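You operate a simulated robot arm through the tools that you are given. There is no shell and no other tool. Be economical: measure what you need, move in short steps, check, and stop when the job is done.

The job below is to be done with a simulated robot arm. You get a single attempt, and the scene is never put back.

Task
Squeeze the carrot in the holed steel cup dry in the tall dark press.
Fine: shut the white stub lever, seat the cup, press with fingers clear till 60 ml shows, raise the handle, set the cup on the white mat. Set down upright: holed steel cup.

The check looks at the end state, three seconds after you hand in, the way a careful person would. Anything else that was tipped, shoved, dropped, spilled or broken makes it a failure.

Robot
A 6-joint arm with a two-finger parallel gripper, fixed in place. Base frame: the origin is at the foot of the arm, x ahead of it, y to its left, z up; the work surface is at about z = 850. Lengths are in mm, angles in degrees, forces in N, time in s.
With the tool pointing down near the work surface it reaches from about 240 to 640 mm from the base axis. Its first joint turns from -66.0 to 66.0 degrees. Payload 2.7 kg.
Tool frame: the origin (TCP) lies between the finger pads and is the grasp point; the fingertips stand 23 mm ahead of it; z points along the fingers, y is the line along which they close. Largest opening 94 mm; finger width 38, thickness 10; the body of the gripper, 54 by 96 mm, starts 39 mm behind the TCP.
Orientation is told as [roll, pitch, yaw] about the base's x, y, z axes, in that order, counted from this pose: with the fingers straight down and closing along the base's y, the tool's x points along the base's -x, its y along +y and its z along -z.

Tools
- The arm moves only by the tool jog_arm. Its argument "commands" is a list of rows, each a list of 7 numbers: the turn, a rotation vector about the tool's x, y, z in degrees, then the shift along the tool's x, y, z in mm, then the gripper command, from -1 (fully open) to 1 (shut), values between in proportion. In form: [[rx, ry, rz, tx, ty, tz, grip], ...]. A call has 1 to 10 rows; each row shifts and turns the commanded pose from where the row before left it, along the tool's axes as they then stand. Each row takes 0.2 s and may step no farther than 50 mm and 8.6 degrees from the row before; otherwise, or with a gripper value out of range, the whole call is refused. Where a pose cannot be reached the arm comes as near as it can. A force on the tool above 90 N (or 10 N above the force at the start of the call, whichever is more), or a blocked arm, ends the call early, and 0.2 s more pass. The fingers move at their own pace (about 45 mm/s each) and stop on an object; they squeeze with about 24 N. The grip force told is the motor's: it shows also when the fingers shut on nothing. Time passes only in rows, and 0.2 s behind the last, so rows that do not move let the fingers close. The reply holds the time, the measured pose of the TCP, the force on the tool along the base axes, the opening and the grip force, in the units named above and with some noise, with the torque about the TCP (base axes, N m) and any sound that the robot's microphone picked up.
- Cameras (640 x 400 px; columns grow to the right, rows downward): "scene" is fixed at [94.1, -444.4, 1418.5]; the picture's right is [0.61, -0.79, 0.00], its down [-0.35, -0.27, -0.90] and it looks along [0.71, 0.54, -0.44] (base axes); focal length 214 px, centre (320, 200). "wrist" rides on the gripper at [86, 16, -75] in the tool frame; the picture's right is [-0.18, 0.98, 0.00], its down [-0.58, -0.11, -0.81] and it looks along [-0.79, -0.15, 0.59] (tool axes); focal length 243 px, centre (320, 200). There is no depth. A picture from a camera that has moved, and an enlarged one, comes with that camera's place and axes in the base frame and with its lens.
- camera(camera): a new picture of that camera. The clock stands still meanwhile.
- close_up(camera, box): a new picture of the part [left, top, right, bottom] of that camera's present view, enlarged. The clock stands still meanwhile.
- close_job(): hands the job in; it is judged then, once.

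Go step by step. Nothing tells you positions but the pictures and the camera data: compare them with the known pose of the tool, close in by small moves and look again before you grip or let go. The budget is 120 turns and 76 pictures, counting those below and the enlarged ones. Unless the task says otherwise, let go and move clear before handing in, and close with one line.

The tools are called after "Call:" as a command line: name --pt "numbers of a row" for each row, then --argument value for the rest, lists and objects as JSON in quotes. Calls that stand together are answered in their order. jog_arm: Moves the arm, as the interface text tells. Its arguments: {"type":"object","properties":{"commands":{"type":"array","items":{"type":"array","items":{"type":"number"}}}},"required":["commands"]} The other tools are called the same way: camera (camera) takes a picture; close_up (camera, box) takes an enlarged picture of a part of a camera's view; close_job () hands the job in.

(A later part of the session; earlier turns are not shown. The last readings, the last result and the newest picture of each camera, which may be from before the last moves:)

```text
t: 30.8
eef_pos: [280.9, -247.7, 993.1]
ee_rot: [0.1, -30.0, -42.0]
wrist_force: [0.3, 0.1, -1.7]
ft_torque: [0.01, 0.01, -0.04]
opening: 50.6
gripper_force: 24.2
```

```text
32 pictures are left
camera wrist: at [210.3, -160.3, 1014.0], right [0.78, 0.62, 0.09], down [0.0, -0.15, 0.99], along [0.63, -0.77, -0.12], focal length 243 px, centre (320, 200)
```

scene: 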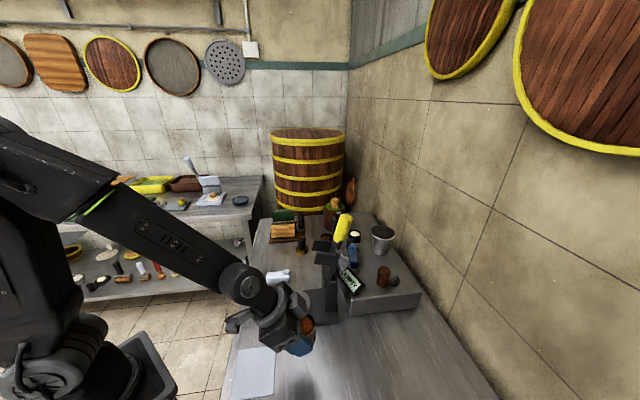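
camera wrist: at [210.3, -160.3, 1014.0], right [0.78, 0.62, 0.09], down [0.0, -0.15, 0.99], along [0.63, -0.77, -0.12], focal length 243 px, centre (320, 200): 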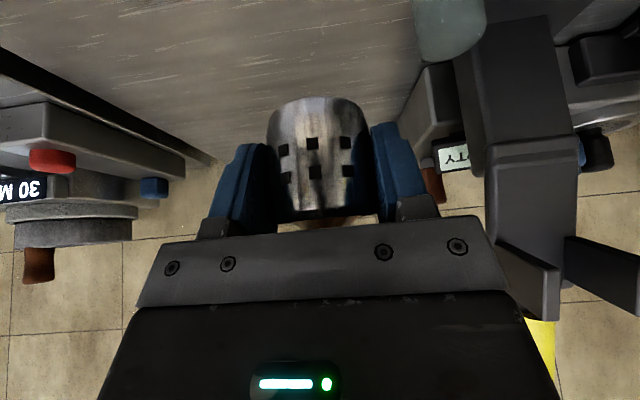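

I'll take enlarged views of the press top to understand its mechanism.

Call:
close_up --camera "wrist" --box '[400, 0, 640, 400]'

Call:
close_up --camera "scene" --box '[285, 200, 413, 280]'

```text
1.00 times, centred on (520, 200) of wrist (not enlarged: the box is as wide or as high as the picture)
camera zoom: at [210.3, -160.3, 1014.0], right [0.78, 0.62, 0.09], down [0.0, -0.15, 0.99], along [0.63, -0.77, -0.12], focal length 243 px, centre (120, 200)
```

zoom: 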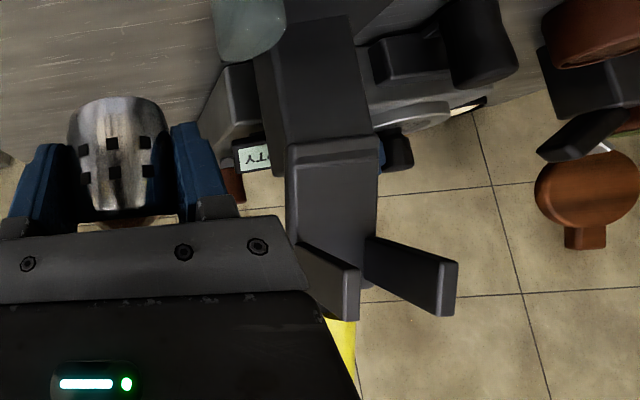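

```text
5.00 times, centred on (349, 240) of scene
camera zoom: at [94.2, -444.4, 1418.5], right [0.61, -0.79, 0.0], down [-0.35, -0.27, -0.9], along [0.71, 0.54, -0.44], focal length 1072 px, centre (175, 0)
```

zoom: 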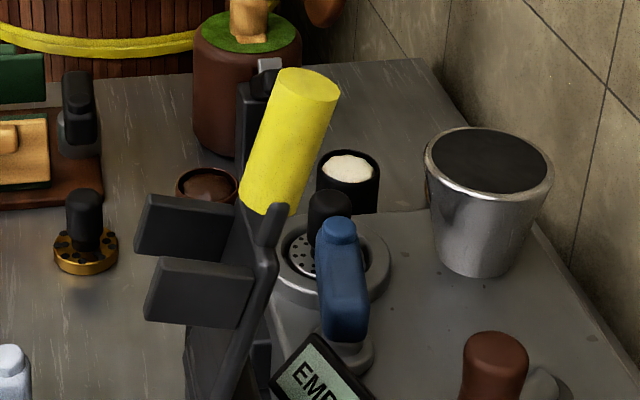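

The cup is gripped low, so the fingers would foul the ring. I'll set it on the free bench near (320,-310) and regrip it near the rim with a vertical tool.

Call:
jog_arm --pt "0 0 0 0.7 -6.7 30 1" --pt "0 0 0 0.7 -6.7 30 1" --pt "0 0 0 0.7 -6.6 30 1" --pt "0 0 0 0.9 0 20 1" --pt "0 0 0 2 0 5 1"

Call:
camera --camera "wrist"

```text
t: 32.0
eef_pos: [293.5, -271.3, 968.3]
ee_rot: [0.2, -29.8, -42.0]
wrist_force: [0.0, -1.7, -0.7]
ft_torque: [0.01, 0.03, 0.0]
opening: 50.8
gripper_force: 24.2
out of reach, approached as far as the arm can: row 1, 2, 3, 4, 5
```

```text
29 pictures are left
camera wrist: at [221.6, -183.7, 991.9], right [0.78, 0.62, 0.09], down [0.0, -0.15, 0.99], along [0.63, -0.77, -0.12], focal length 243 px, centre (320, 200)
```

wrist: 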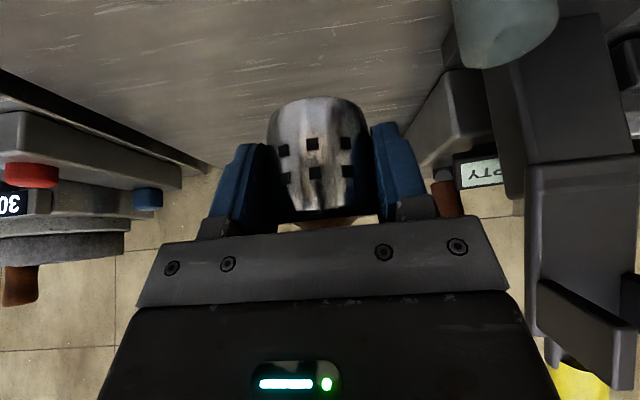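

That tilt isn't reachable this close in and this low. I'll set the cup down farther out, near (430,-370), on clear bench.

Call:
jog_arm --pt "0 0 0 -40 6 0 1" --pt "0 0 0 -40 6 10 1" --pt "0 0 0 -13 6 40 1" --pt "0 0 0 -3 0 40 1" --pt "0 0 0 0 0 30 1"

```text
t: 33.2
eef_pos: [410.3, -352.5, 914.8]
ee_rot: [0.0, -30.0, -42.0]
wrist_force: [-0.3, -0.3, -1.6]
ft_torque: [-0.02, 0.03, 0.0]
opening: 50.6
gripper_force: 24.4
```

Call:
jog_arm --pt "0 0 0 6.5 0 11.3 1" --pt "0 0 0 6.5 0 11.3 1" --pt "0 0 0 1 0 1.7 1"

Call:
close_up --camera "scene" --box '[310, 270, 438, 350]'

```text
t: 34.0
eef_pos: [411.7, -353.8, 887.3]
ee_rot: [0.0, -29.9, -42.2]
wrist_force: [0.3, -0.7, -0.6]
ft_torque: [0.0, 0.04, 0.02]
opening: 50.7
gripper_force: 23.9
```

```text
5.00 times, centred on (374, 310) of scene
camera zoom: at [94.2, -444.4, 1418.5], right [0.61, -0.79, 0.0], down [-0.35, -0.27, -0.9], along [0.71, 0.54, -0.44], focal length 1072 px, centre (50, -350)
```

zoom: 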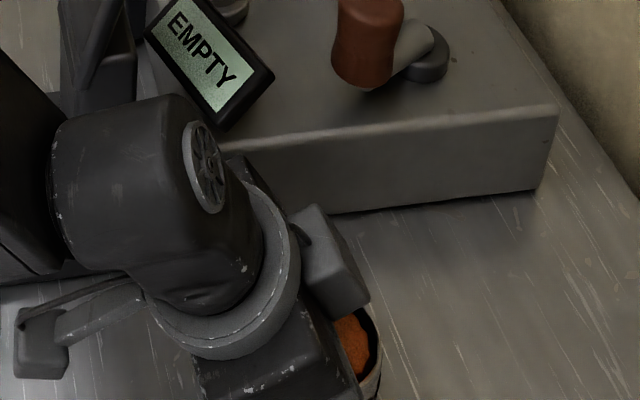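

Call:
jog_arm --pt "0 0 0 0.75 0 1.3 1" --pt "0 0 0 0.5 0 0.9 1" --pt "0 0 0 0 0 0 1"

```text
t: 34.8
eef_pos: [411.8, -352.7, 884.9]
ee_rot: [0.2, -30.0, -42.2]
wrist_force: [-1.8, -0.7, 7.7]
ft_torque: [0.11, -0.01, 0.02]
opening: 50.6
gripper_force: 24.2
```

Contact felt. Releasing and withdrawing along the tool axis.

Call:
jog_arm --pt "0 0 0 0 0 0 0.2" --pt "0 0 0 0 0 0 -0.5" --pt "0 0 0 0 0 0 -0.8" --pt "0 0 0 0 0 0 -0.8" --pt "0 0 0 0 0 -30 -0.8" --pt "0 0 0 0 0 -45 -0.8" --pt "0 0 0 0 0 -45 -0.8"

Call:
jog_arm --pt "0 7.5 0 0 0 0 -0.8" --pt "0 7.5 0 0 0 0 -0.8" --pt "0 7.5 0 0 0 0 -0.8" --pt "0 7.5 0 0 0 0 -0.8"

Call:
camera --camera "wrist"

```text
t: 36.4
eef_pos: [365.5, -314.1, 986.3]
ee_rot: [0.1, -30.0, -41.9]
wrist_force: [-1.2, 0.4, 0.3]
ft_torque: [0.01, 0.02, 0.01]
opening: 84.9
gripper_force: 0.0
out of reach, approached as far as the arm can: row 5
```

```text
t: 37.4
eef_pos: [367.6, -312.8, 986.1]
ee_rot: [0.1, 0.1, -41.9]
wrist_force: [0.0, -0.4, 0.0]
ft_torque: [-0.03, 0.01, -0.02]
opening: 84.5
gripper_force: 0.2
```

```text
27 pictures are left
camera wrist: at [313.8, -243.8, 1061.9], right [0.79, 0.61, 0.0], down [0.36, -0.47, 0.81], along [0.49, -0.64, -0.59], focal length 243 px, centre (320, 200)
```

wrist: 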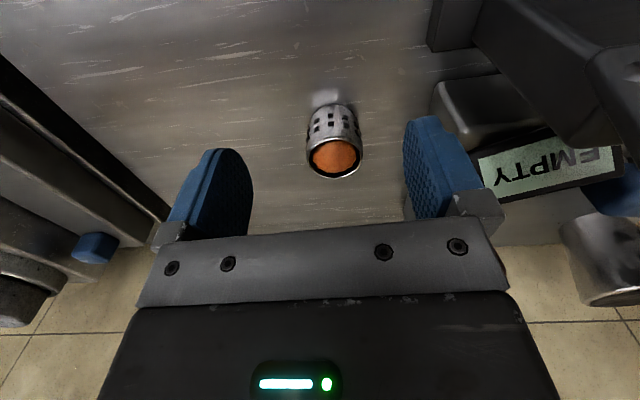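

The cup stands upright at about (419,-359). I'll regrip it high, near the rim, with a small 10° tilt that keeps the wrist back from the press column.

Call:
jog_arm --pt "0 -5 0 0 0 0 -0.8" --pt "0 -5 0 0 0 0 -0.8" --pt "0 0 0 -34 0 6 -0.8" --pt "0 0 0 -34 0 6 -0.8" --pt "0 0 0 7.5 0 42.3 -0.8"

Call:
camera --camera "wrist"

```text
t: 38.6
eef_pos: [416.8, -358.8, 946.4]
ee_rot: [0.1, -10.1, -42.0]
wrist_force: [-0.4, -0.8, -0.2]
ft_torque: [0.02, -0.03, 0.02]
opening: 84.6
gripper_force: 0.2
```

```text
26 pictures are left
camera wrist: at [354.9, -281.6, 1004.3], right [0.79, 0.61, 0.03], down [0.25, -0.37, 0.9], along [0.56, -0.7, -0.44], focal length 243 px, centre (320, 200)
```

wrist: 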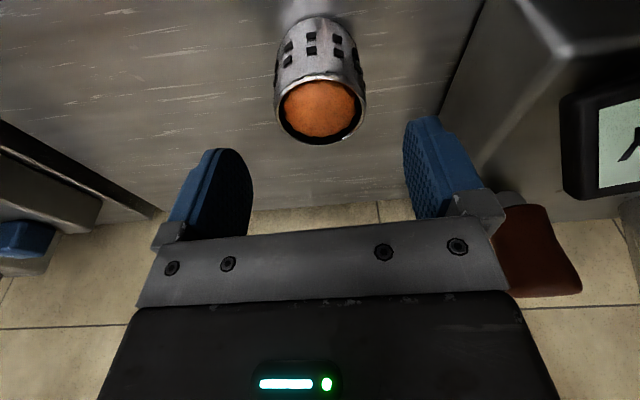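

Well centred. Descending and gripping.

Call:
jog_arm --pt "0 0 0 5 1 23 -0.8" --pt "0 0 0 4.5 0.5 22.6 -0.8" --pt "0 0 0 0 0 0 0.2" --pt "0 0 0 0 0 0 1" --pt "0 0 0 0 0 0 1" --pt "0 0 0 0 0 0 1"

Call:
jog_arm --pt "0 0 0 -3.5 0 -19.7 1" --pt "0 0 0 -8 0 -45 1" --pt "0 0 0 -8 0 -45 1"

Call:
camera --camera "wrist"

```text
t: 40.0
eef_pos: [418.3, -357.8, 895.7]
ee_rot: [0.1, -10.0, -42.0]
wrist_force: [0.5, 0.0, 0.5]
ft_torque: [0.0, -0.07, -0.03]
opening: 50.3
gripper_force: 23.6
```

```text
t: 40.8
eef_pos: [415.8, -356.9, 1010.2]
ee_rot: [0.0, -9.9, -41.9]
wrist_force: [-0.2, -0.8, -1.4]
ft_torque: [-0.02, 0.02, -0.02]
opening: 50.8
gripper_force: 23.8
```

```text
25 pictures are left
camera wrist: at [354.9, -279.3, 1068.7], right [0.79, 0.61, 0.03], down [0.25, -0.37, 0.89], along [0.56, -0.7, -0.45], focal length 243 px, centre (320, 200)
```

wrist: 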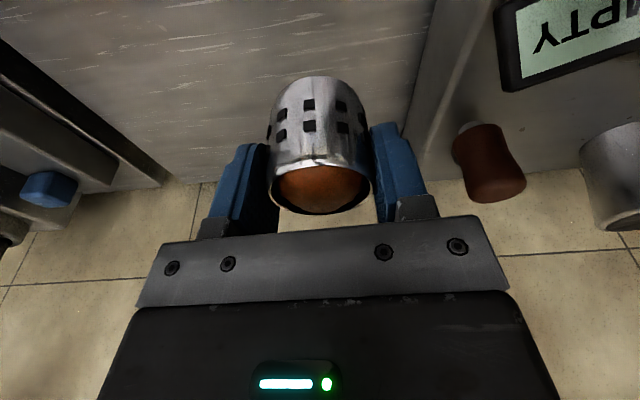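

The cup is held near the rim with its base 46 mm below the TCP. I'll carry it up and around on the robot side, then over the ring.

Call:
jog_arm --pt "0 0 0 30.8 0 -17.3 1" --pt "0 0 0 30.8 0 -17.3 1" --pt "0 0 0 30.8 0 -17.3 1" --pt "0 0 0 30.4 26 -5.4 1" --pt "0 0 0 30.4 26 -5.4 1" --pt "0 0 0 30.4 26 -5.4 1" --pt "0 0 0 30.4 26 -5.4 1"

Call:
jog_arm --pt "0 0 0 -25 18 4.4 1" --pt "0 0 0 -25 18 4.4 1" --pt "0 0 0 0 0 0 1"

Call:
camera --camera "wrist"

Call:
close_up --camera "scene" --box '[240, 210, 400, 310]'

```text
t: 42.4
eef_pos: [320.3, -129.1, 1042.7]
ee_rot: [0.1, -10.1, -41.9]
wrist_force: [-0.7, -0.3, -1.9]
ft_torque: [-0.01, -0.03, 0.0]
opening: 50.6
gripper_force: 25.0
```

```text
t: 43.2
eef_pos: [383.4, -138.2, 1044.3]
ee_rot: [0.1, -10.0, -42.1]
wrist_force: [0.3, -0.1, -1.8]
ft_torque: [0.02, 0.02, 0.02]
opening: 50.4
gripper_force: 24.1
```

```text
24 pictures are left
camera wrist: at [321.9, -60.3, 1103.0], right [0.79, 0.61, 0.03], down [0.25, -0.37, 0.9], along [0.56, -0.7, -0.44], focal length 243 px, centre (320, 200)
```

wrist: 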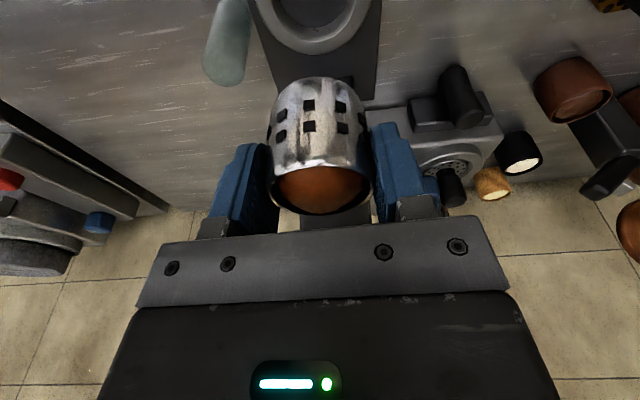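

```text
4.00 times, centred on (320, 260) of scene
camera zoom: at [94.2, -444.4, 1418.5], right [0.61, -0.79, 0.0], down [-0.35, -0.27, -0.9], along [0.71, 0.54, -0.44], focal length 858 px, centre (320, -40)
```

zoom: 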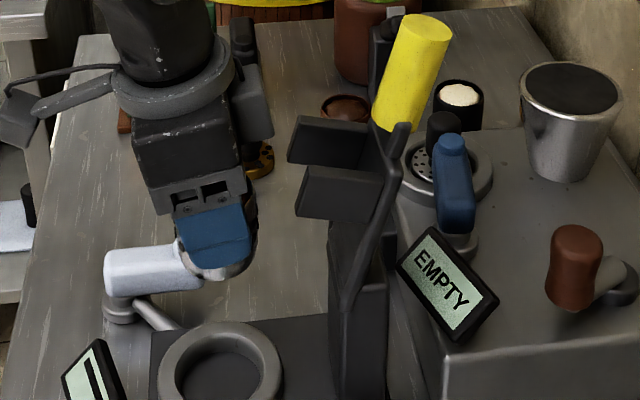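

The cup is over the ring; I estimate the ring centre at about (380,-140). Lowering to just above it and checking alignment.

Call:
jog_arm --pt "0 0 0 6.5 -1.2 37 1" --pt "0 0 0 6.5 -1.2 37 1" --pt "0 0 0 5.5 -1.2 31 1" --pt "0 0 0 0 0 0 1"

Call:
camera --camera "wrist"

Call:
close_up --camera "scene" --box '[240, 260, 368, 340]'

```text
t: 44.2
eef_pos: [381.8, -138.6, 938.3]
ee_rot: [0.1, -10.1, -42.0]
wrist_force: [0.0, 0.7, -2.2]
ft_torque: [0.03, -0.01, 0.0]
opening: 50.5
gripper_force: 24.2
```

```text
22 pictures are left
camera wrist: at [320.0, -62.2, 997.3], right [0.79, 0.61, 0.03], down [0.25, -0.37, 0.9], along [0.56, -0.7, -0.44], focal length 243 px, centre (320, 200)
```

wrist: 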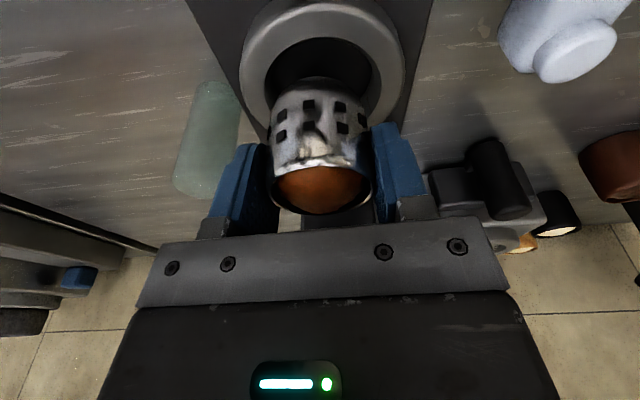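

```text
5.00 times, centred on (304, 300) of scene
camera zoom: at [94.2, -444.4, 1418.5], right [0.61, -0.79, 0.0], down [-0.35, -0.27, -0.9], along [0.71, 0.54, -0.44], focal length 1072 px, centre (400, -300)
```

zoom: 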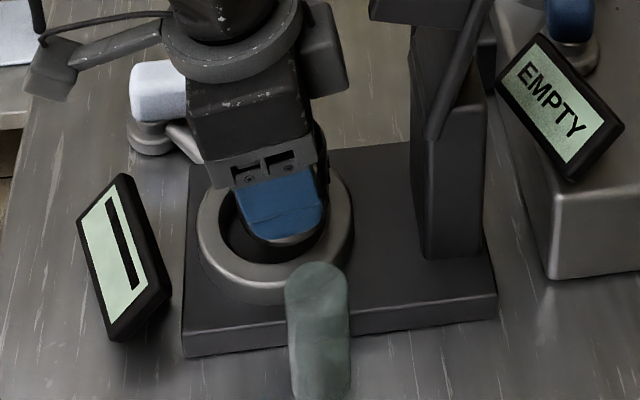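

The ring centre is about (383.5,-136) with its top at about 878, so the cup is within 2 mm of it. A small correction, then lowering carefully.

Call:
jog_arm --pt "0 0 0 -1.7 1 0.3 1" --pt "0 0 0 2.1 0 11.8 1" --pt "0 0 0 1 0 5.9 1"

Call:
camera --camera "wrist"

```text
t: 45.0
eef_pos: [383.4, -141.1, 920.4]
ee_rot: [0.1, -10.1, -41.9]
wrist_force: [-5.3, 10.4, 15.8]
ft_torque: [0.18, 0.13, 0.0]
opening: 50.6
gripper_force: 23.8
```

```text
20 pictures are left
camera wrist: at [322.2, -63.4, 979.8], right [0.79, 0.61, 0.03], down [0.25, -0.37, 0.9], along [0.56, -0.7, -0.44], focal length 243 px, centre (320, 200)
```

wrist: 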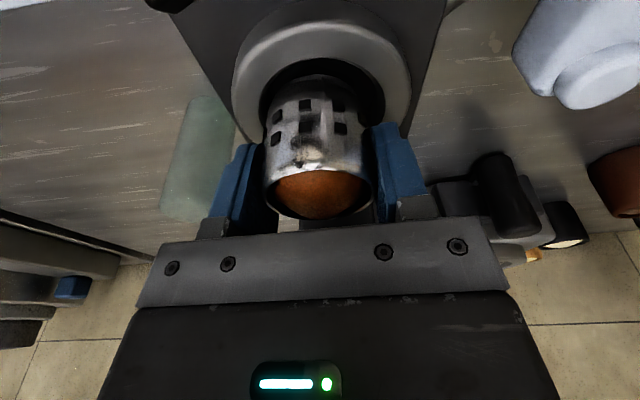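

The cup bears on the far-left rim of the ring: the reaction points inward and to +y. I'll lift slightly, shift inward about 4 mm and right about 2 mm, and lower again.

Call:
jog_arm --pt "0 0 0 -0.7 0 -3.9 1" --pt "0 0 0 4 2 -0.7 1" --pt "0 0 0 0.7 0 3.9 1" --pt "0 0 0 0.5 0 3 1"

```text
t: 46.0
eef_pos: [382.6, -135.4, 916.8]
ee_rot: [0.1, -10.1, -42.0]
wrist_force: [-0.2, -0.5, -2.1]
ft_torque: [0.01, 0.0, -0.02]
opening: 50.3
gripper_force: 23.8
```

No contact now and the base is below the ring's top, so it has entered. Continuing down in small steps.

Call:
jog_arm --pt "0 0 0 0.5 0 2.5 1" --pt "0 0 0 0.4 0 2 1"

Call:
camera --camera "wrist"

```text
t: 46.6
eef_pos: [381.6, -136.0, 913.1]
ee_rot: [0.1, -10.1, -42.0]
wrist_force: [1.2, -1.6, 0.3]
ft_torque: [-0.02, 0.0, -0.02]
opening: 50.4
gripper_force: 23.9
```

```text
19 pictures are left
camera wrist: at [320.1, -58.6, 971.7], right [0.79, 0.61, 0.03], down [0.25, -0.37, 0.9], along [0.56, -0.7, -0.44], focal length 243 px, centre (320, 200)
```

wrist: 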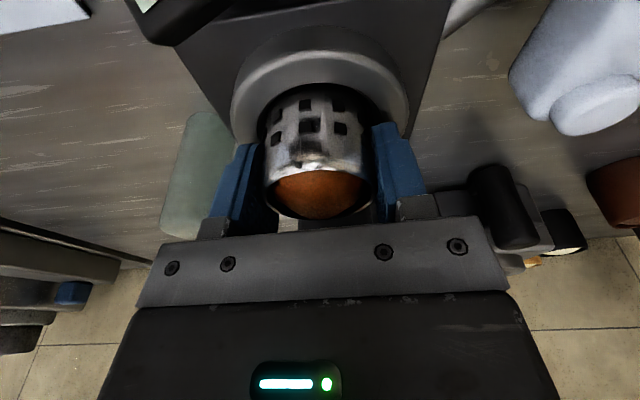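

Call:
jog_arm --pt "0 0 0 0.4 0 2 1" --pt "0 0 0 0.4 0 2 1" --pt "0 0 0 0 0 0 1"

```text
t: 47.4
eef_pos: [382.7, -136.0, 910.9]
ee_rot: [0.3, -10.3, -41.8]
wrist_force: [-12.9, 6.5, 55.5]
ft_torque: [-0.33, 1.86, -0.15]
opening: 50.4
gripper_force: 23.9
```

Firm contact with the cup base at about 866, the seat floor. Relieving, releasing, and withdrawing straight up.

Call:
jog_arm --pt "0 0 0 -0.4 0 -2.2 1" --pt "0 0 0 0 0 0 0.2" --pt "0 0 0 0 0 0 -0.4" --pt "0 0 0 0 0 0 -0.4" --pt "0 0 0 -5.2 0 -29.5 -0.4" --pt "0 0 0 -7 0 -40 -0.4"

Call:
camera --camera "wrist"

```text
t: 48.8
eef_pos: [380.1, -135.7, 983.1]
ee_rot: [0.0, -9.9, -41.9]
wrist_force: [-0.5, -0.3, 0.1]
ft_torque: [-0.04, 0.0, -0.01]
opening: 65.8
gripper_force: 0.2
```

```text
18 pictures are left
camera wrist: at [318.8, -57.9, 1041.3], right [0.79, 0.61, 0.03], down [0.25, -0.37, 0.89], along [0.56, -0.7, -0.45], focal length 243 px, centre (320, 200)
```

wrist: 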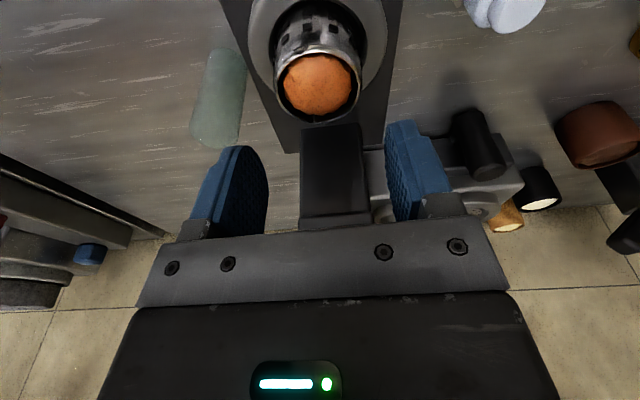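

The cup is seated upright. I'll back away and look at the press handle from the front.

Call:
jog_arm --pt "0 5 0 35 0 -35 -1" --pt "0 5 0 35 0 -35 -1" --pt "0 0 0 35 0 -35 -1" --pt "0 0 0 30 0 -35 -1" --pt "0 0 0 0 0 -40 -1"

Call:
camera --camera "wrist"

Call:
close_up --camera "scene" --box '[240, 200, 400, 300]'

```text
t: 50.0
eef_pos: [271.3, -40.0, 1152.6]
ee_rot: [0.1, -0.1, -42.0]
wrist_force: [-0.4, 0.3, -0.4]
ft_torque: [0.0, -0.01, -0.02]
opening: 94.1
gripper_force: 0.0
```

```text
17 pictures are left
camera wrist: at [218.3, 29.7, 1228.1], right [0.79, 0.61, 0.0], down [0.36, -0.47, 0.81], along [0.49, -0.64, -0.59], focal length 243 px, centre (320, 200)
```

wrist: 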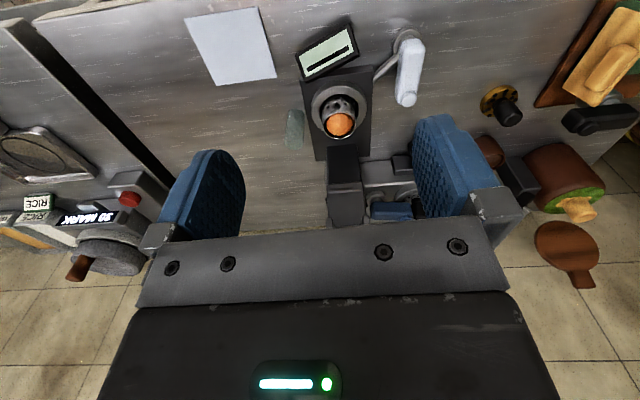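

```text
4.00 times, centred on (320, 250) of scene
camera zoom: at [94.1, -444.4, 1418.5], right [0.61, -0.79, 0.0], down [-0.35, -0.27, -0.9], along [0.71, 0.54, -0.44], focal length 858 px, centre (320, 0)
```

zoom: 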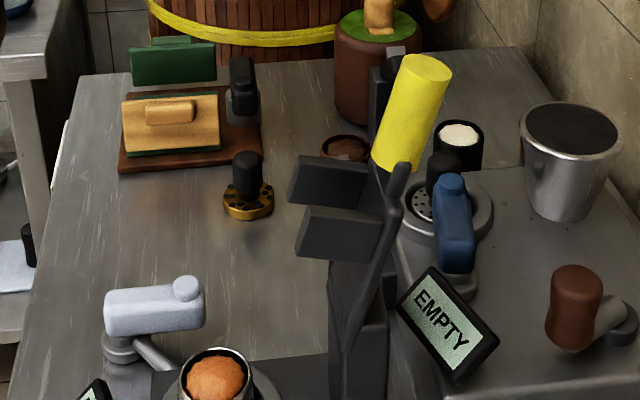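

Call:
close_up --camera "scene" --box '[306, 208, 370, 290]'

```text
4.88 times, centred on (338, 249) of scene
camera zoom: at [94.1, -444.4, 1418.5], right [0.61, -0.79, 0.0], down [-0.35, -0.27, -0.9], along [0.71, 0.54, -0.44], focal length 1046 px, centre (232, -39)
```

zoom: 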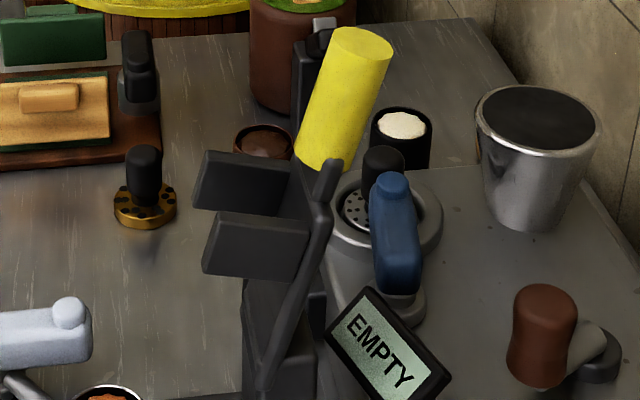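

I still can't see a separate plunger; the yellow grip is about 30 mm thick and spans z≈1086–1160 near (473,-225), in line with the ring. I'll go above it with the fingers straddling across the swing plane.

Call:
jog_arm --pt "0 0 4 0 0 -42 -1" --pt "0 0 0 0 0 -42 -1" --pt "0 0 0 -46 2.8 0 -1" --pt "0 0 0 -46 2.8 0 -1" --pt "0 0 0 -46 2.8 0 -1" --pt "0 0 0 -46 2.8 0 -1" --pt "0 0 0 -40 2.8 0 -1"

Call:
camera --camera "wrist"

```text
t: 51.6
eef_pos: [437.7, -193.3, 1235.6]
ee_rot: [0.1, 0.0, -46.0]
wrist_force: [-0.1, -0.6, 0.0]
ft_torque: [0.05, 0.06, -0.02]
opening: 94.2
gripper_force: 0.2
```

```text
14 pictures are left
camera wrist: at [389.8, -119.9, 1310.7], right [0.83, 0.55, 0.0], down [0.32, -0.49, 0.81], along [0.44, -0.67, -0.59], focal length 243 px, centre (320, 200)
```

wrist: 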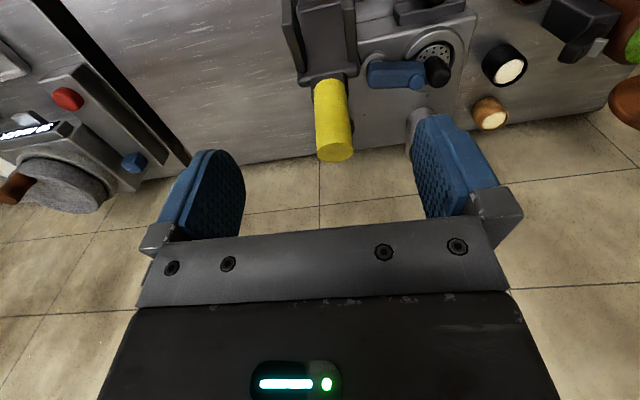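

The handle is confirmed: top (476,-229,1160), base (464,-216,1086). Moving down so the fingers straddle it.

Call:
jog_arm --pt "0 0 0 -16.8 1 33.5 -1" --pt "0 0 0 -16.8 1 33.5 -1" --pt "0 0 0 -16.8 1 33.5 -1"

Call:
camera --camera "wrist"

```text
t: 52.4
eef_pos: [478.1, -225.6, 1134.1]
ee_rot: [0.1, -0.1, -46.0]
wrist_force: [-2.3, 1.1, 3.9]
ft_torque: [-0.05, -0.09, -0.04]
opening: 94.0
gripper_force: 0.0
```

```text
13 pictures are left
camera wrist: at [430.1, -153.1, 1209.7], right [0.83, 0.55, 0.0], down [0.32, -0.49, 0.81], along [0.45, -0.67, -0.59], focal length 243 px, centre (320, 200)
```

wrist: 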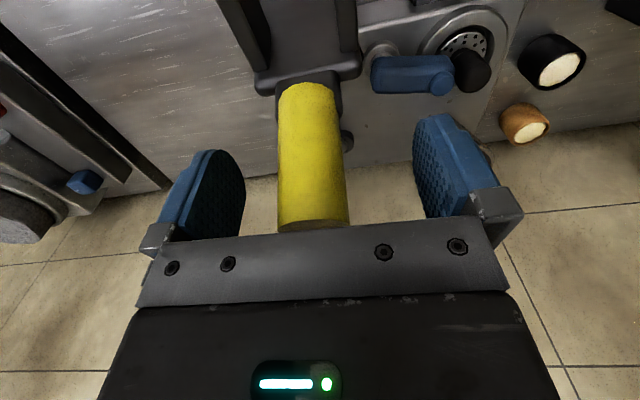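

Centred. Raising 6 mm for palm clearance, then closing on the handle.

Call:
jog_arm --pt "0 0 0 5 0 -6 -1" --pt "0 0 0 0 0 0 0" --pt "0 0 0 0 0 0 1" --pt "0 0 0 0 0 0 1" --pt "0 0 0 0 0 0 1" --pt "0 0 0 0 0 0 1"

```text
t: 53.8
eef_pos: [472.0, -224.7, 1140.2]
ee_rot: [-0.2, 0.1, -46.2]
wrist_force: [-20.6, -14.4, -2.0]
ft_torque: [-0.2, 0.6, -0.15]
opening: 30.8
gripper_force: 44.2
```

Off-centre by a couple of mm. Correcting, then pulling gently inward as a trial.

Call:
jog_arm --pt "0 0 0 0 -3 0 1" --pt "0 0 0 6 0 -1 1" --pt "0 0 0 6 0 -1 1" --pt "0 0 0 6 0 -1 1"

```text
t: 54.8
eef_pos: [458.5, -213.3, 1145.1]
ee_rot: [0.1, -0.3, -45.9]
wrist_force: [1.5, -10.0, 2.2]
ft_torque: [-1.49, -0.37, 0.27]
opening: 30.9
gripper_force: 45.3
```

The handle follows. Continuing the pull and watching the vertical force to find the arc.

Call:
jog_arm --pt "0 0 0 7 0 0.5 1" --pt "0 0 0 7 0 1 1" --pt "0 0 0 7 0 1 1" --pt "0 0 0 7 0 1.5 1"

```text
t: 55.8
eef_pos: [439.6, -192.7, 1143.3]
ee_rot: [0.1, -0.6, -46.1]
wrist_force: [-2.8, -12.6, 26.9]
ft_torque: [-0.89, -0.52, -0.03]
opening: 30.7
gripper_force: 44.9
```

Upward reaction means the arc is flatter, so the pivot is lower, around z≈945. I'll follow a 200 mm radius arc and look.

Call:
jog_arm --pt "0 0 0 5 0 -3 1" --pt "0 0 0 8 0 -0.5 1" --pt "0 0 0 8 0 1 1" --pt "0 0 0 8 0 1.5 1"

Call:
close_up --camera "scene" --box '[230, 200, 390, 300]'

```text
t: 56.8
eef_pos: [419.3, -170.8, 1139.1]
ee_rot: [0.0, -0.1, -46.1]
wrist_force: [-6.1, -17.9, -0.4]
ft_torque: [-0.27, -1.58, -0.12]
opening: 31.0
gripper_force: 45.3
```

```text
4.00 times, centred on (310, 250) of scene
camera zoom: at [93.9, -445.0, 1418.3], right [0.61, -0.79, 0.0], down [-0.35, -0.27, -0.9], along [0.71, 0.54, -0.44], focal length 858 px, centre (360, 0)
```

zoom: 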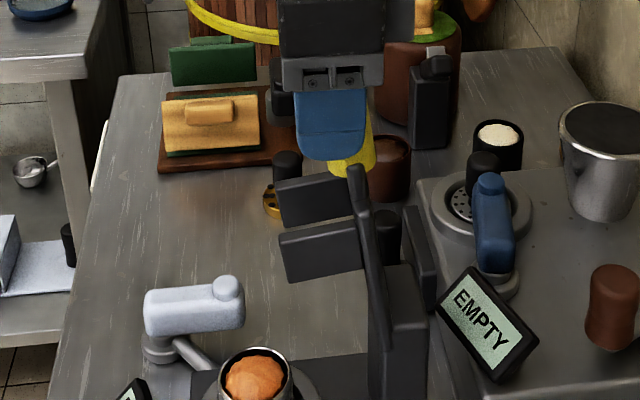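

Now it's clear: the lever carries the press plates and pivots on the column at about z≈961, 86 mm behind the ring, with the handle at radius 182. I'll follow that arc down.

Call:
jog_arm --pt "0 0 0 14.2 0 3.4 1" --pt "0 0 0 15 0 5.1 1" --pt "0 0 0 14.6 0 6.3 1" --pt "0 0 0 13.9 0 7.6 1" --pt "0 0 0 13.3 0 8.8 1" --pt "0 0 0 12.4 0 9.8 1"

```text
t: 58.2
eef_pos: [359.7, -111.1, 1103.4]
ee_rot: [0.0, -0.5, -46.0]
wrist_force: [-45.7, -12.5, 48.5]
ft_torque: [-0.83, -2.43, -0.14]
opening: 31.0
gripper_force: 45.1
```

Forces show the arc is slightly larger (R≈200) and offset a few mm sideways. Correcting and continuing in shorter stretches.

Call:
jog_arm --pt "0 0 0 7 -4 0 1" --pt "0 0 0 6.4 0 5 1" --pt "0 0 0 12.5 -0.3 12.2 1" --pt "0 0 0 11.3 -0.3 13.3 1"

Call:
close_up --camera "scene" --box '[220, 210, 380, 310]'

```text
t: 59.2
eef_pos: [332.4, -84.3, 1068.8]
ee_rot: [0.2, -0.1, -45.9]
wrist_force: [13.7, -9.2, -4.7]
ft_torque: [-0.4, -0.76, 0.49]
opening: 30.7
gripper_force: 45.3
```

```text
4.00 times, centred on (300, 260) of scene
camera zoom: at [94.6, -444.7, 1418.4], right [0.61, -0.79, 0.0], down [-0.35, -0.27, -0.9], along [0.71, 0.54, -0.44], focal length 858 px, centre (400, -40)
```

zoom: 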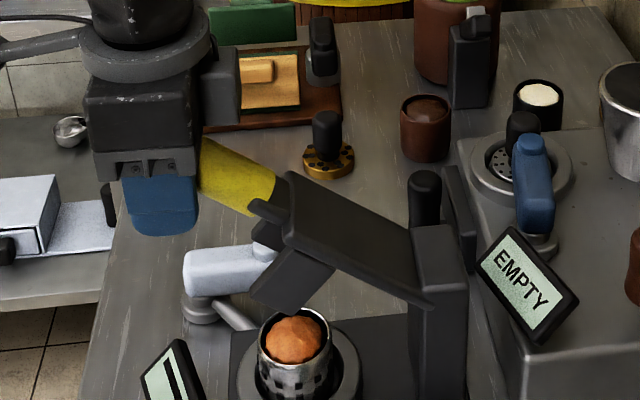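

The lever swings down well and the press plates are over the cup, with the fingers well clear. Continuing toward contact.

Call:
jog_arm --pt "0 0 0 10.1 -0.3 14.2 1" --pt "0 0 0 8.9 -0.3 15 1" --pt "0 0 0 0 0 0 1"

```text
t: 60.0
eef_pos: [318.2, -71.6, 1039.7]
ee_rot: [0.2, 0.1, -46.0]
wrist_force: [2.6, 18.3, 13.6]
ft_torque: [-0.96, -1.18, 0.67]
opening: 30.5
gripper_force: 45.2
```

Call:
jog_arm --pt "0 0 0 7.2 1 15.8 1" --pt "0 0 0 6 0 16.3 1" --pt "0 0 0 0 0 0 1"

Call:
close_up --camera "scene" --box '[230, 230, 358, 340]'

```text
t: 60.8
eef_pos: [311.0, -64.0, 1007.9]
ee_rot: [0.1, -0.1, -46.1]
wrist_force: [9.2, 6.9, 7.5]
ft_torque: [-0.96, -1.02, 0.66]
opening: 30.7
gripper_force: 45.2
```

```text
3.64 times, centred on (294, 285) of scene
camera zoom: at [94.3, -444.2, 1418.6], right [0.61, -0.79, 0.0], down [-0.35, -0.27, -0.9], along [0.71, 0.54, -0.44], focal length 780 px, centre (414, -109)
```

zoom: 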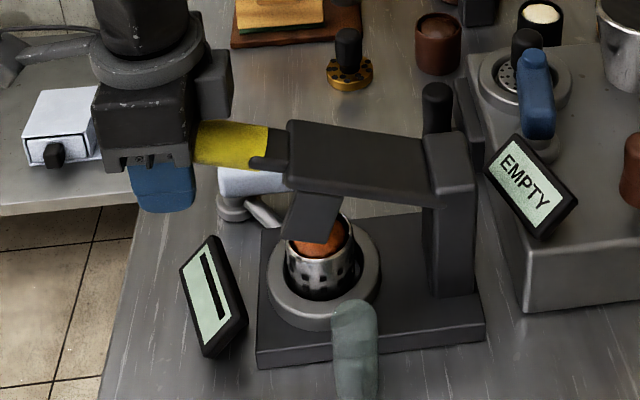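

The plunger plate is about to meet the carrot. Pressing on in smaller steps.

Call:
jog_arm --pt "0 0 0 2.5 0.5 8.4 1" --pt "0 0 0 2.2 0.5 8.4 1" --pt "0 0 0 0 0 0 1"

```text
t: 61.6
eef_pos: [307.1, -59.8, 990.9]
ee_rot: [-0.1, 0.0, -46.1]
wrist_force: [-2.5, -13.6, 5.9]
ft_torque: [-0.54, -1.07, 0.54]
opening: 30.5
gripper_force: 45.2
```

Call:
jog_arm --pt "0 0 0 1.7 -1 8.6 1" --pt "0 0 0 1.4 0 8.6 1" --pt "0 0 0 0 0 0 1"

Call:
close_up --camera "scene" --box '[230, 240, 326, 310]'

```text
t: 62.4
eef_pos: [305.0, -56.8, 973.9]
ee_rot: [0.0, 0.0, -46.1]
wrist_force: [-10.1, -19.9, 4.6]
ft_torque: [-0.32, -1.15, 0.37]
opening: 30.7
gripper_force: 44.3
```

```text
5.71 times, centred on (278, 275) of scene
camera zoom: at [93.7, -444.9, 1418.3], right [0.61, -0.79, 0.0], down [-0.35, -0.27, -0.9], along [0.71, 0.54, -0.44], focal length 1226 px, centre (560, -229)
```

zoom: 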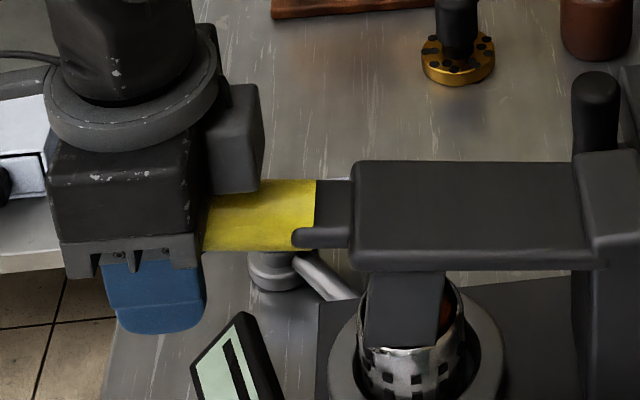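

Call:
jog_arm --pt "0 0 0 1 -1 6 1" --pt "0 0 0 0.7 -0.5 6 1" --pt "0 0 0 0 0 0 1"

```text
t: 63.2
eef_pos: [304.4, -56.2, 962.2]
ee_rot: [0.2, 0.0, -45.9]
wrist_force: [2.5, -2.6, 6.0]
ft_torque: [-0.71, -0.93, 0.52]
opening: 30.4
gripper_force: 44.9
```

Call:
jog_arm --pt "0 0 0 0.5 0 6 1" --pt "0 0 0 0.3 0 6 1" --pt "0 0 0 0 0 0 1"

```text
t: 64.0
eef_pos: [303.8, -55.3, 954.8]
ee_rot: [0.5, -0.4, -45.9]
wrist_force: [-17.7, 3.6, 32.9]
ft_torque: [0.27, 0.16, 0.24]
opening: 30.3
gripper_force: 45.3
stopped in row 3: the force on the tool passed its limit at 91 N (the readings are from after the stop); the commanded pose is now the measured one
```

Strong resistance now. Checking the display.

Call:
close_up --camera "scene" --box '[240, 260, 336, 320]'

```text
6.67 times, centred on (288, 290) of scene
camera zoom: at [93.3, -444.3, 1418.6], right [0.61, -0.79, 0.0], down [-0.35, -0.27, -0.9], along [0.71, 0.54, -0.44], focal length 1430 px, centre (533, -400)
```

zoom: 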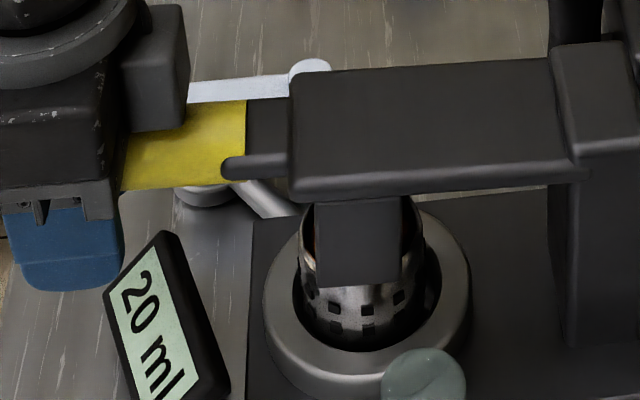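

It reads 20 ml and nothing is leaking, so the valve is shut correctly. Pressing on gently and holding.

Call:
jog_arm --pt "0 0 0 0 0 3 1" --pt "0 0 0 0 0 0 1" --pt "0 0 0 0 0 0 1" --pt "0 0 0 0 0 0 1" --pt "0 0 0 0 0 0 1"

```text
t: 64.5
eef_pos: [303.7, -56.3, 955.2]
ee_rot: [0.4, -0.6, -45.8]
wrist_force: [-22.3, 3.3, 34.8]
ft_torque: [0.16, 0.07, 0.14]
opening: 30.5
gripper_force: 45.5
stopped in row 2: the force on the tool passed its limit at 93 N (the readings are from after the stop); the commanded pose is now the measured one
```

Call:
jog_arm --pt "0 0 0 0 0 1 1" --pt "0 0 0 0 0 0.8 1" --pt "0 0 0 0 0 0 1" --pt "0 0 0 0 0 0 1" --pt "0 0 0 0 0 0 1" --pt "0 0 0 0 0 0 1"

```text
t: 65.9
eef_pos: [304.6, -56.1, 954.8]
ee_rot: [0.7, -0.8, -45.8]
wrist_force: [-24.4, 12.8, 69.5]
ft_torque: [-0.15, -0.28, 0.37]
opening: 30.6
gripper_force: 45.1
```

Call:
jog_arm --pt "0 0 0 0 0 0 1" --pt "0 0 0 0 0 0 1" --pt "0 0 0 0 0 0 1" --pt "0 0 0 0 0 0 1" --pt "0 0 0 0 0 0 1" --pt "0 0 0 0 0 0 1" --pt "0 0 0 0 0 0 1" --pt "0 0 0 0 0 0 1"

Call:
close_up --camera "scene" --box '[240, 260, 336, 320]'

```text
t: 67.7
eef_pos: [305.2, -56.6, 954.1]
ee_rot: [0.8, -0.9, -45.7]
wrist_force: [-22.9, 12.4, 68.9]
ft_torque: [-0.31, -0.51, 0.38]
opening: 30.5
gripper_force: 45.5
```

```text
6.67 times, centred on (288, 290) of scene
camera zoom: at [92.8, -444.0, 1418.7], right [0.61, -0.79, 0.0], down [-0.35, -0.27, -0.9], along [0.71, 0.54, -0.44], focal length 1430 px, centre (533, -400)
```

zoom: 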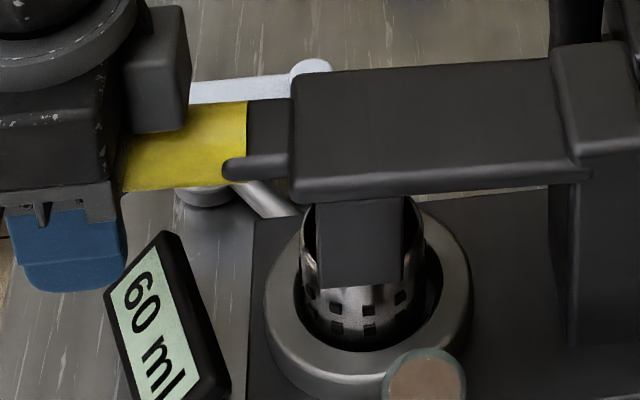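

60 ml shows and the glass has filled. Now raising the handle back along the same arc, starting slowly so the cup stays put.

Call:
jog_arm --pt "0 0 0 0 0 -6 1" --pt "0 0 0 -0.7 0 -6 1" --pt "0 0 0 -1 0 -6 1" --pt "0 0 0 -1.2 0 -8 1" --pt "0 0 0 -1.9 0 -9.2 1" --pt "0 0 0 -4.7 0 -16.8 1" --pt "0 0 0 0 0 0 1"

```text
t: 69.3
eef_pos: [310.2, -61.9, 1004.5]
ee_rot: [0.5, -0.5, -45.8]
wrist_force: [-0.8, 16.7, -5.6]
ft_torque: [0.64, 0.84, 0.6]
opening: 30.6
gripper_force: 45.4
```

Call:
jog_arm --pt "0 0 0 -6.1 1 -16.3 1" --pt "0 0 0 -7.5 0 -15.8 1" --pt "0 0 0 -8.9 0 -15 1" --pt "0 0 0 -10.1 0.3 -14.2 1" --pt "0 0 0 -11.3 0.3 -13.3 1" --pt "0 0 0 0 0 0 1"

Call:
close_up --camera "scene" --box '[230, 230, 358, 340]'

```text
t: 70.7
eef_pos: [343.3, -94.6, 1078.9]
ee_rot: [0.4, -0.5, -46.0]
wrist_force: [-9.1, -2.6, -9.1]
ft_torque: [1.2, 0.69, 0.12]
opening: 30.6
gripper_force: 44.7
```

```text
3.64 times, centred on (294, 285) of scene
camera zoom: at [93.9, -444.6, 1418.4], right [0.61, -0.79, 0.0], down [-0.35, -0.27, -0.9], along [0.71, 0.54, -0.44], focal length 780 px, centre (414, -109)
```

zoom: 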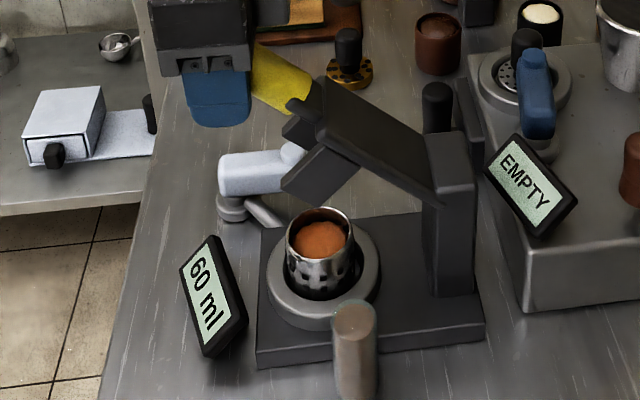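

The cup stays in place, it holds 60 ml, and the glass has its juice. Continuing to raise the handle to its starting position.

Call:
jog_arm --pt "0 0 0 -12.5 0.5 -12.2 1" --pt "0 0 0 -13.4 0.5 -11.1 1" --pt "0 0 0 -14.4 0.5 -9.9 1" --pt "0 0 0 -15.2 0.5 -8.6 1" --pt "0 0 0 -15.9 0.5 -7.2 1" --pt "0 0 0 0 0 0 1"

```text
t: 72.1
eef_pos: [392.0, -143.5, 1129.7]
ee_rot: [0.3, -0.2, -45.9]
wrist_force: [-17.8, -9.9, -9.3]
ft_torque: [1.18, 0.82, -0.14]
opening: 30.8
gripper_force: 45.0
```

Call:
jog_arm --pt "0 0 0 -16.4 -1 -5.9 1" --pt "0 0 0 -16.9 0 -4.3 1" --pt "0 0 0 -17.2 0 -2.9 1" --pt "0 0 0 -17.4 0 -1.4 1" --pt "0 0 0 -17.5 0 0.2 1" --pt "0 0 0 0 0 0 1"

```text
t: 73.5
eef_pos: [451.7, -205.4, 1142.4]
ee_rot: [0.5, -0.4, -45.8]
wrist_force: [-4.7, 9.4, -9.3]
ft_torque: [-0.01, 1.95, 0.12]
opening: 30.6
gripper_force: 45.4
```

Call:
jog_arm --pt "0 0 0 -14 0 1.2 1" --pt "0 0 0 -13 0 2 1" --pt "0 0 0 -2 0 0.5 1" --pt "0 0 0 0 0 0 1"

```text
t: 74.5
eef_pos: [471.3, -223.9, 1139.2]
ee_rot: [0.6, -0.4, -45.8]
wrist_force: [2.2, 20.3, -13.4]
ft_torque: [-0.09, 1.93, 0.32]
opening: 30.8
gripper_force: 45.2
```

The handle is back at its starting lean. Releasing and rising straight up.

Call:
jog_arm --pt "0 0 0 0 0 0 0.3" --pt "0 0 0 0 0 0 -0.6" --pt "0 0 0 0 0 0 -1" --pt "0 0 0 0 0 0 -1" --pt "0 0 0 0 0 -30 -1" --pt "0 0 0 10 0 -40 -1" --pt "0 0 0 30 0 -20 -1"

Call:
camera --camera "wrist"

```text
t: 76.1
eef_pos: [442.3, -199.7, 1230.7]
ee_rot: [0.5, -0.7, -46.0]
wrist_force: [-0.4, 0.0, -0.4]
ft_torque: [0.01, 0.0, 0.0]
opening: 94.1
gripper_force: 0.0
```

```text
5 pictures are left
camera wrist: at [393.4, -125.1, 1304.9], right [0.83, 0.55, 0.01], down [0.32, -0.49, 0.81], along [0.45, -0.67, -0.58], focal length 243 px, centre (320, 200)
```

wrist: 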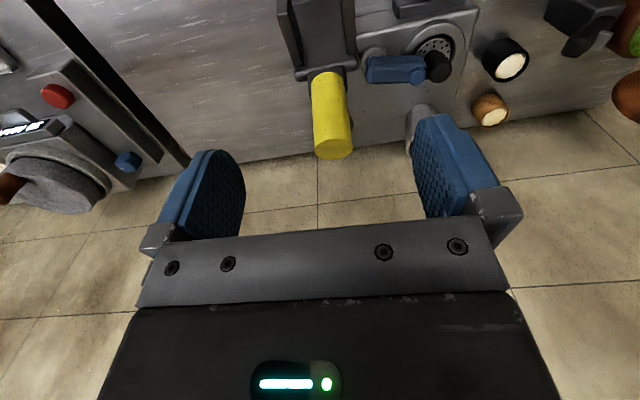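

The handle is up as it was at the start, clear of everything. I'll back off inward, restore the 10° tilt, and come down to the cup as before.

Call:
jog_arm --pt "0 0 0 43 0 0 -1" --pt "0 0 0 43 0 0 -1" --pt "0 0 0 43 0 0 -1" --pt "0 0 -4 0 0 0 -1" --pt "0 -5 0 0 0 0 -0.4" --pt "0 -4.5 0 0 0 0 -0.4" --pt "0 0 0 8 0 45 -0.4" --pt "0 0 0 8 0 45 -0.4" --pt "0 0 0 8 0 45 -0.4" --pt "0 0 0 8 0 45 -0.4"

```text
t: 78.3
eef_pos: [352.4, -101.8, 1046.8]
ee_rot: [0.5, -10.2, -41.9]
wrist_force: [-1.1, 0.3, -0.3]
ft_torque: [-0.02, -0.03, -0.01]
opening: 65.7
gripper_force: 0.0
```

Call:
jog_arm --pt "0 0 0 -16.4 -3 35 -0.4" --pt "0 0 0 -16.4 -3 35.5 -0.4" --pt "0 0 0 0 0 0 -0.4"

Call:
camera --camera "wrist"

```text
t: 79.1
eef_pos: [384.7, -135.1, 981.3]
ee_rot: [0.5, -10.2, -42.0]
wrist_force: [-0.5, 1.1, 0.2]
ft_torque: [0.03, 0.03, 0.03]
opening: 65.9
gripper_force: 0.1
```

```text
4 pictures are left
camera wrist: at [321.9, -58.5, 1041.1], right [0.79, 0.61, 0.04], down [0.24, -0.37, 0.9], along [0.56, -0.7, -0.44], focal length 243 px, centre (320, 200)
```

wrist: 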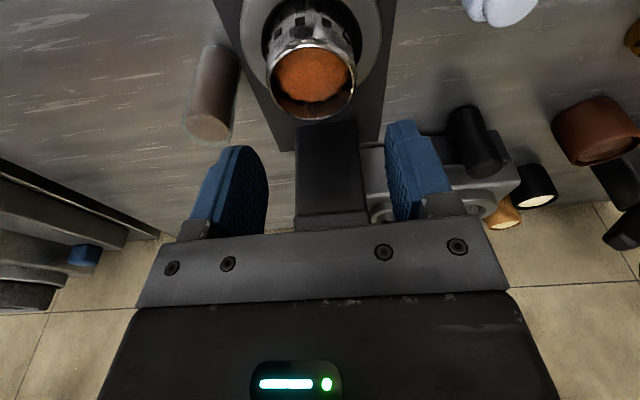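

The cup is seated, with about a 3.5 mm sideways correction needed. Descending, gripping, and lifting a little.

Call:
jog_arm --pt "0 0 0 1 -3.6 0 -0.55" --pt "0 0 0 6 0 34 -0.55" --pt "0 0 0 5.8 0 33 -0.55" --pt "0 0 0 0 0 0 0.2" --pt "0 0 0 0 0 0 1" --pt "0 0 0 0 0 0 1" --pt "0 0 0 0 0 0 1"

```text
t: 80.7
eef_pos: [382.3, -138.4, 914.6]
ee_rot: [0.5, -10.2, -41.9]
wrist_force: [8.6, 6.1, -1.5]
ft_torque: [0.19, -0.33, -0.04]
opening: 50.5
gripper_force: 23.8
```

Call:
jog_arm --pt "0 0 0 -1 1 -5.9 1" --pt "0 0 0 -1.7 0 -9.8 1" --pt "0 0 0 -4 0 -22 1" --pt "0 0 0 -5 0 -30 1"

Call:
camera --camera "wrist"

```text
t: 81.7
eef_pos: [379.4, -138.9, 983.0]
ee_rot: [0.5, -10.1, -42.0]
wrist_force: [0.6, 0.6, -1.9]
ft_torque: [0.01, 0.0, -0.01]
opening: 50.4
gripper_force: 24.0
```

```text
3 pictures are left
camera wrist: at [317.7, -62.0, 1042.6], right [0.79, 0.61, 0.04], down [0.24, -0.37, 0.89], along [0.56, -0.7, -0.44], focal length 243 px, centre (320, 200)
```

wrist: 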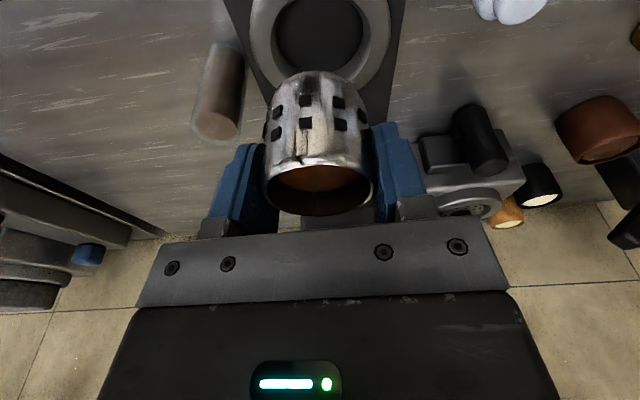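

The cup is lifted cleanly. I'll carry it up and inward, and yaw the tool about the vertical so the tilt doesn't cost reach over the mat.

Call:
jog_arm --pt "0 0 0 23 0 -23.3 1" --pt "0 0 0 23 0 -23.3 1" --pt "0 0 0 23 0 -23.3 1"

Call:
jog_arm --pt "-1.4 0 -7.88 0 0 0 1" --pt "-1.4 0 -7.88 0 0 0 1" --pt "-1.4 0 -7.88 0 0 0 1" --pt "-1.4 0 -7.88 0 0 0 1" --pt "-1.4 0 -7.88 0 0 0 1" --pt "-1.4 0 -7.88 0 0 0 1" --pt "-1.4 0 -7.88 0 0 0 1" --pt "-1.4 0 -7.88 0 0 0 1" --pt "-1.4 0 -7.88 0 0 0 1"

```text
t: 82.5
eef_pos: [321.2, -84.5, 1039.2]
ee_rot: [0.4, -10.0, -41.9]
wrist_force: [-0.1, 1.0, -1.8]
ft_torque: [-0.02, 0.01, -0.01]
opening: 50.4
gripper_force: 23.7
```

```text
t: 84.5
eef_pos: [321.5, -86.1, 1040.1]
ee_rot: [0.1, -10.5, 30.2]
wrist_force: [-0.6, 0.0, -2.1]
ft_torque: [0.02, -0.01, -0.03]
opening: 50.4
gripper_force: 24.4
```

Call:
jog_arm --pt "0 0 0 40.7 -6.3 -7.5 1" --pt "0 0 0 40.7 -6.3 -7.5 1" --pt "0 0 0 40.7 -6.3 -7.5 1" --pt "0 0 0 8 0 45 1" --pt "0 0 0 8 0 45 1"

```text
t: 85.7
eef_pos: [223.3, -162.0, 944.5]
ee_rot: [0.1, -10.5, 30.2]
wrist_force: [-0.1, -0.7, -1.3]
ft_torque: [-0.01, 0.0, 0.01]
opening: 50.6
gripper_force: 24.1
```

Call:
close_up --camera "scene" --box '[200, 300, 328, 400]'

```text
4.00 times, centred on (264, 350) of scene
camera zoom: at [94.1, -444.4, 1418.5], right [0.61, -0.79, 0.0], down [-0.35, -0.27, -0.9], along [0.71, 0.54, -0.44], focal length 858 px, centre (544, -400)
```

zoom: 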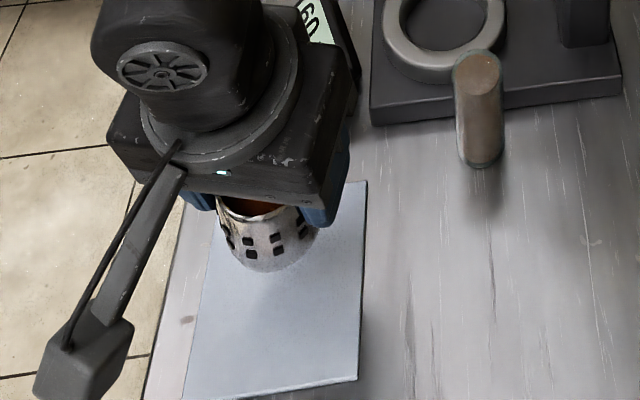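

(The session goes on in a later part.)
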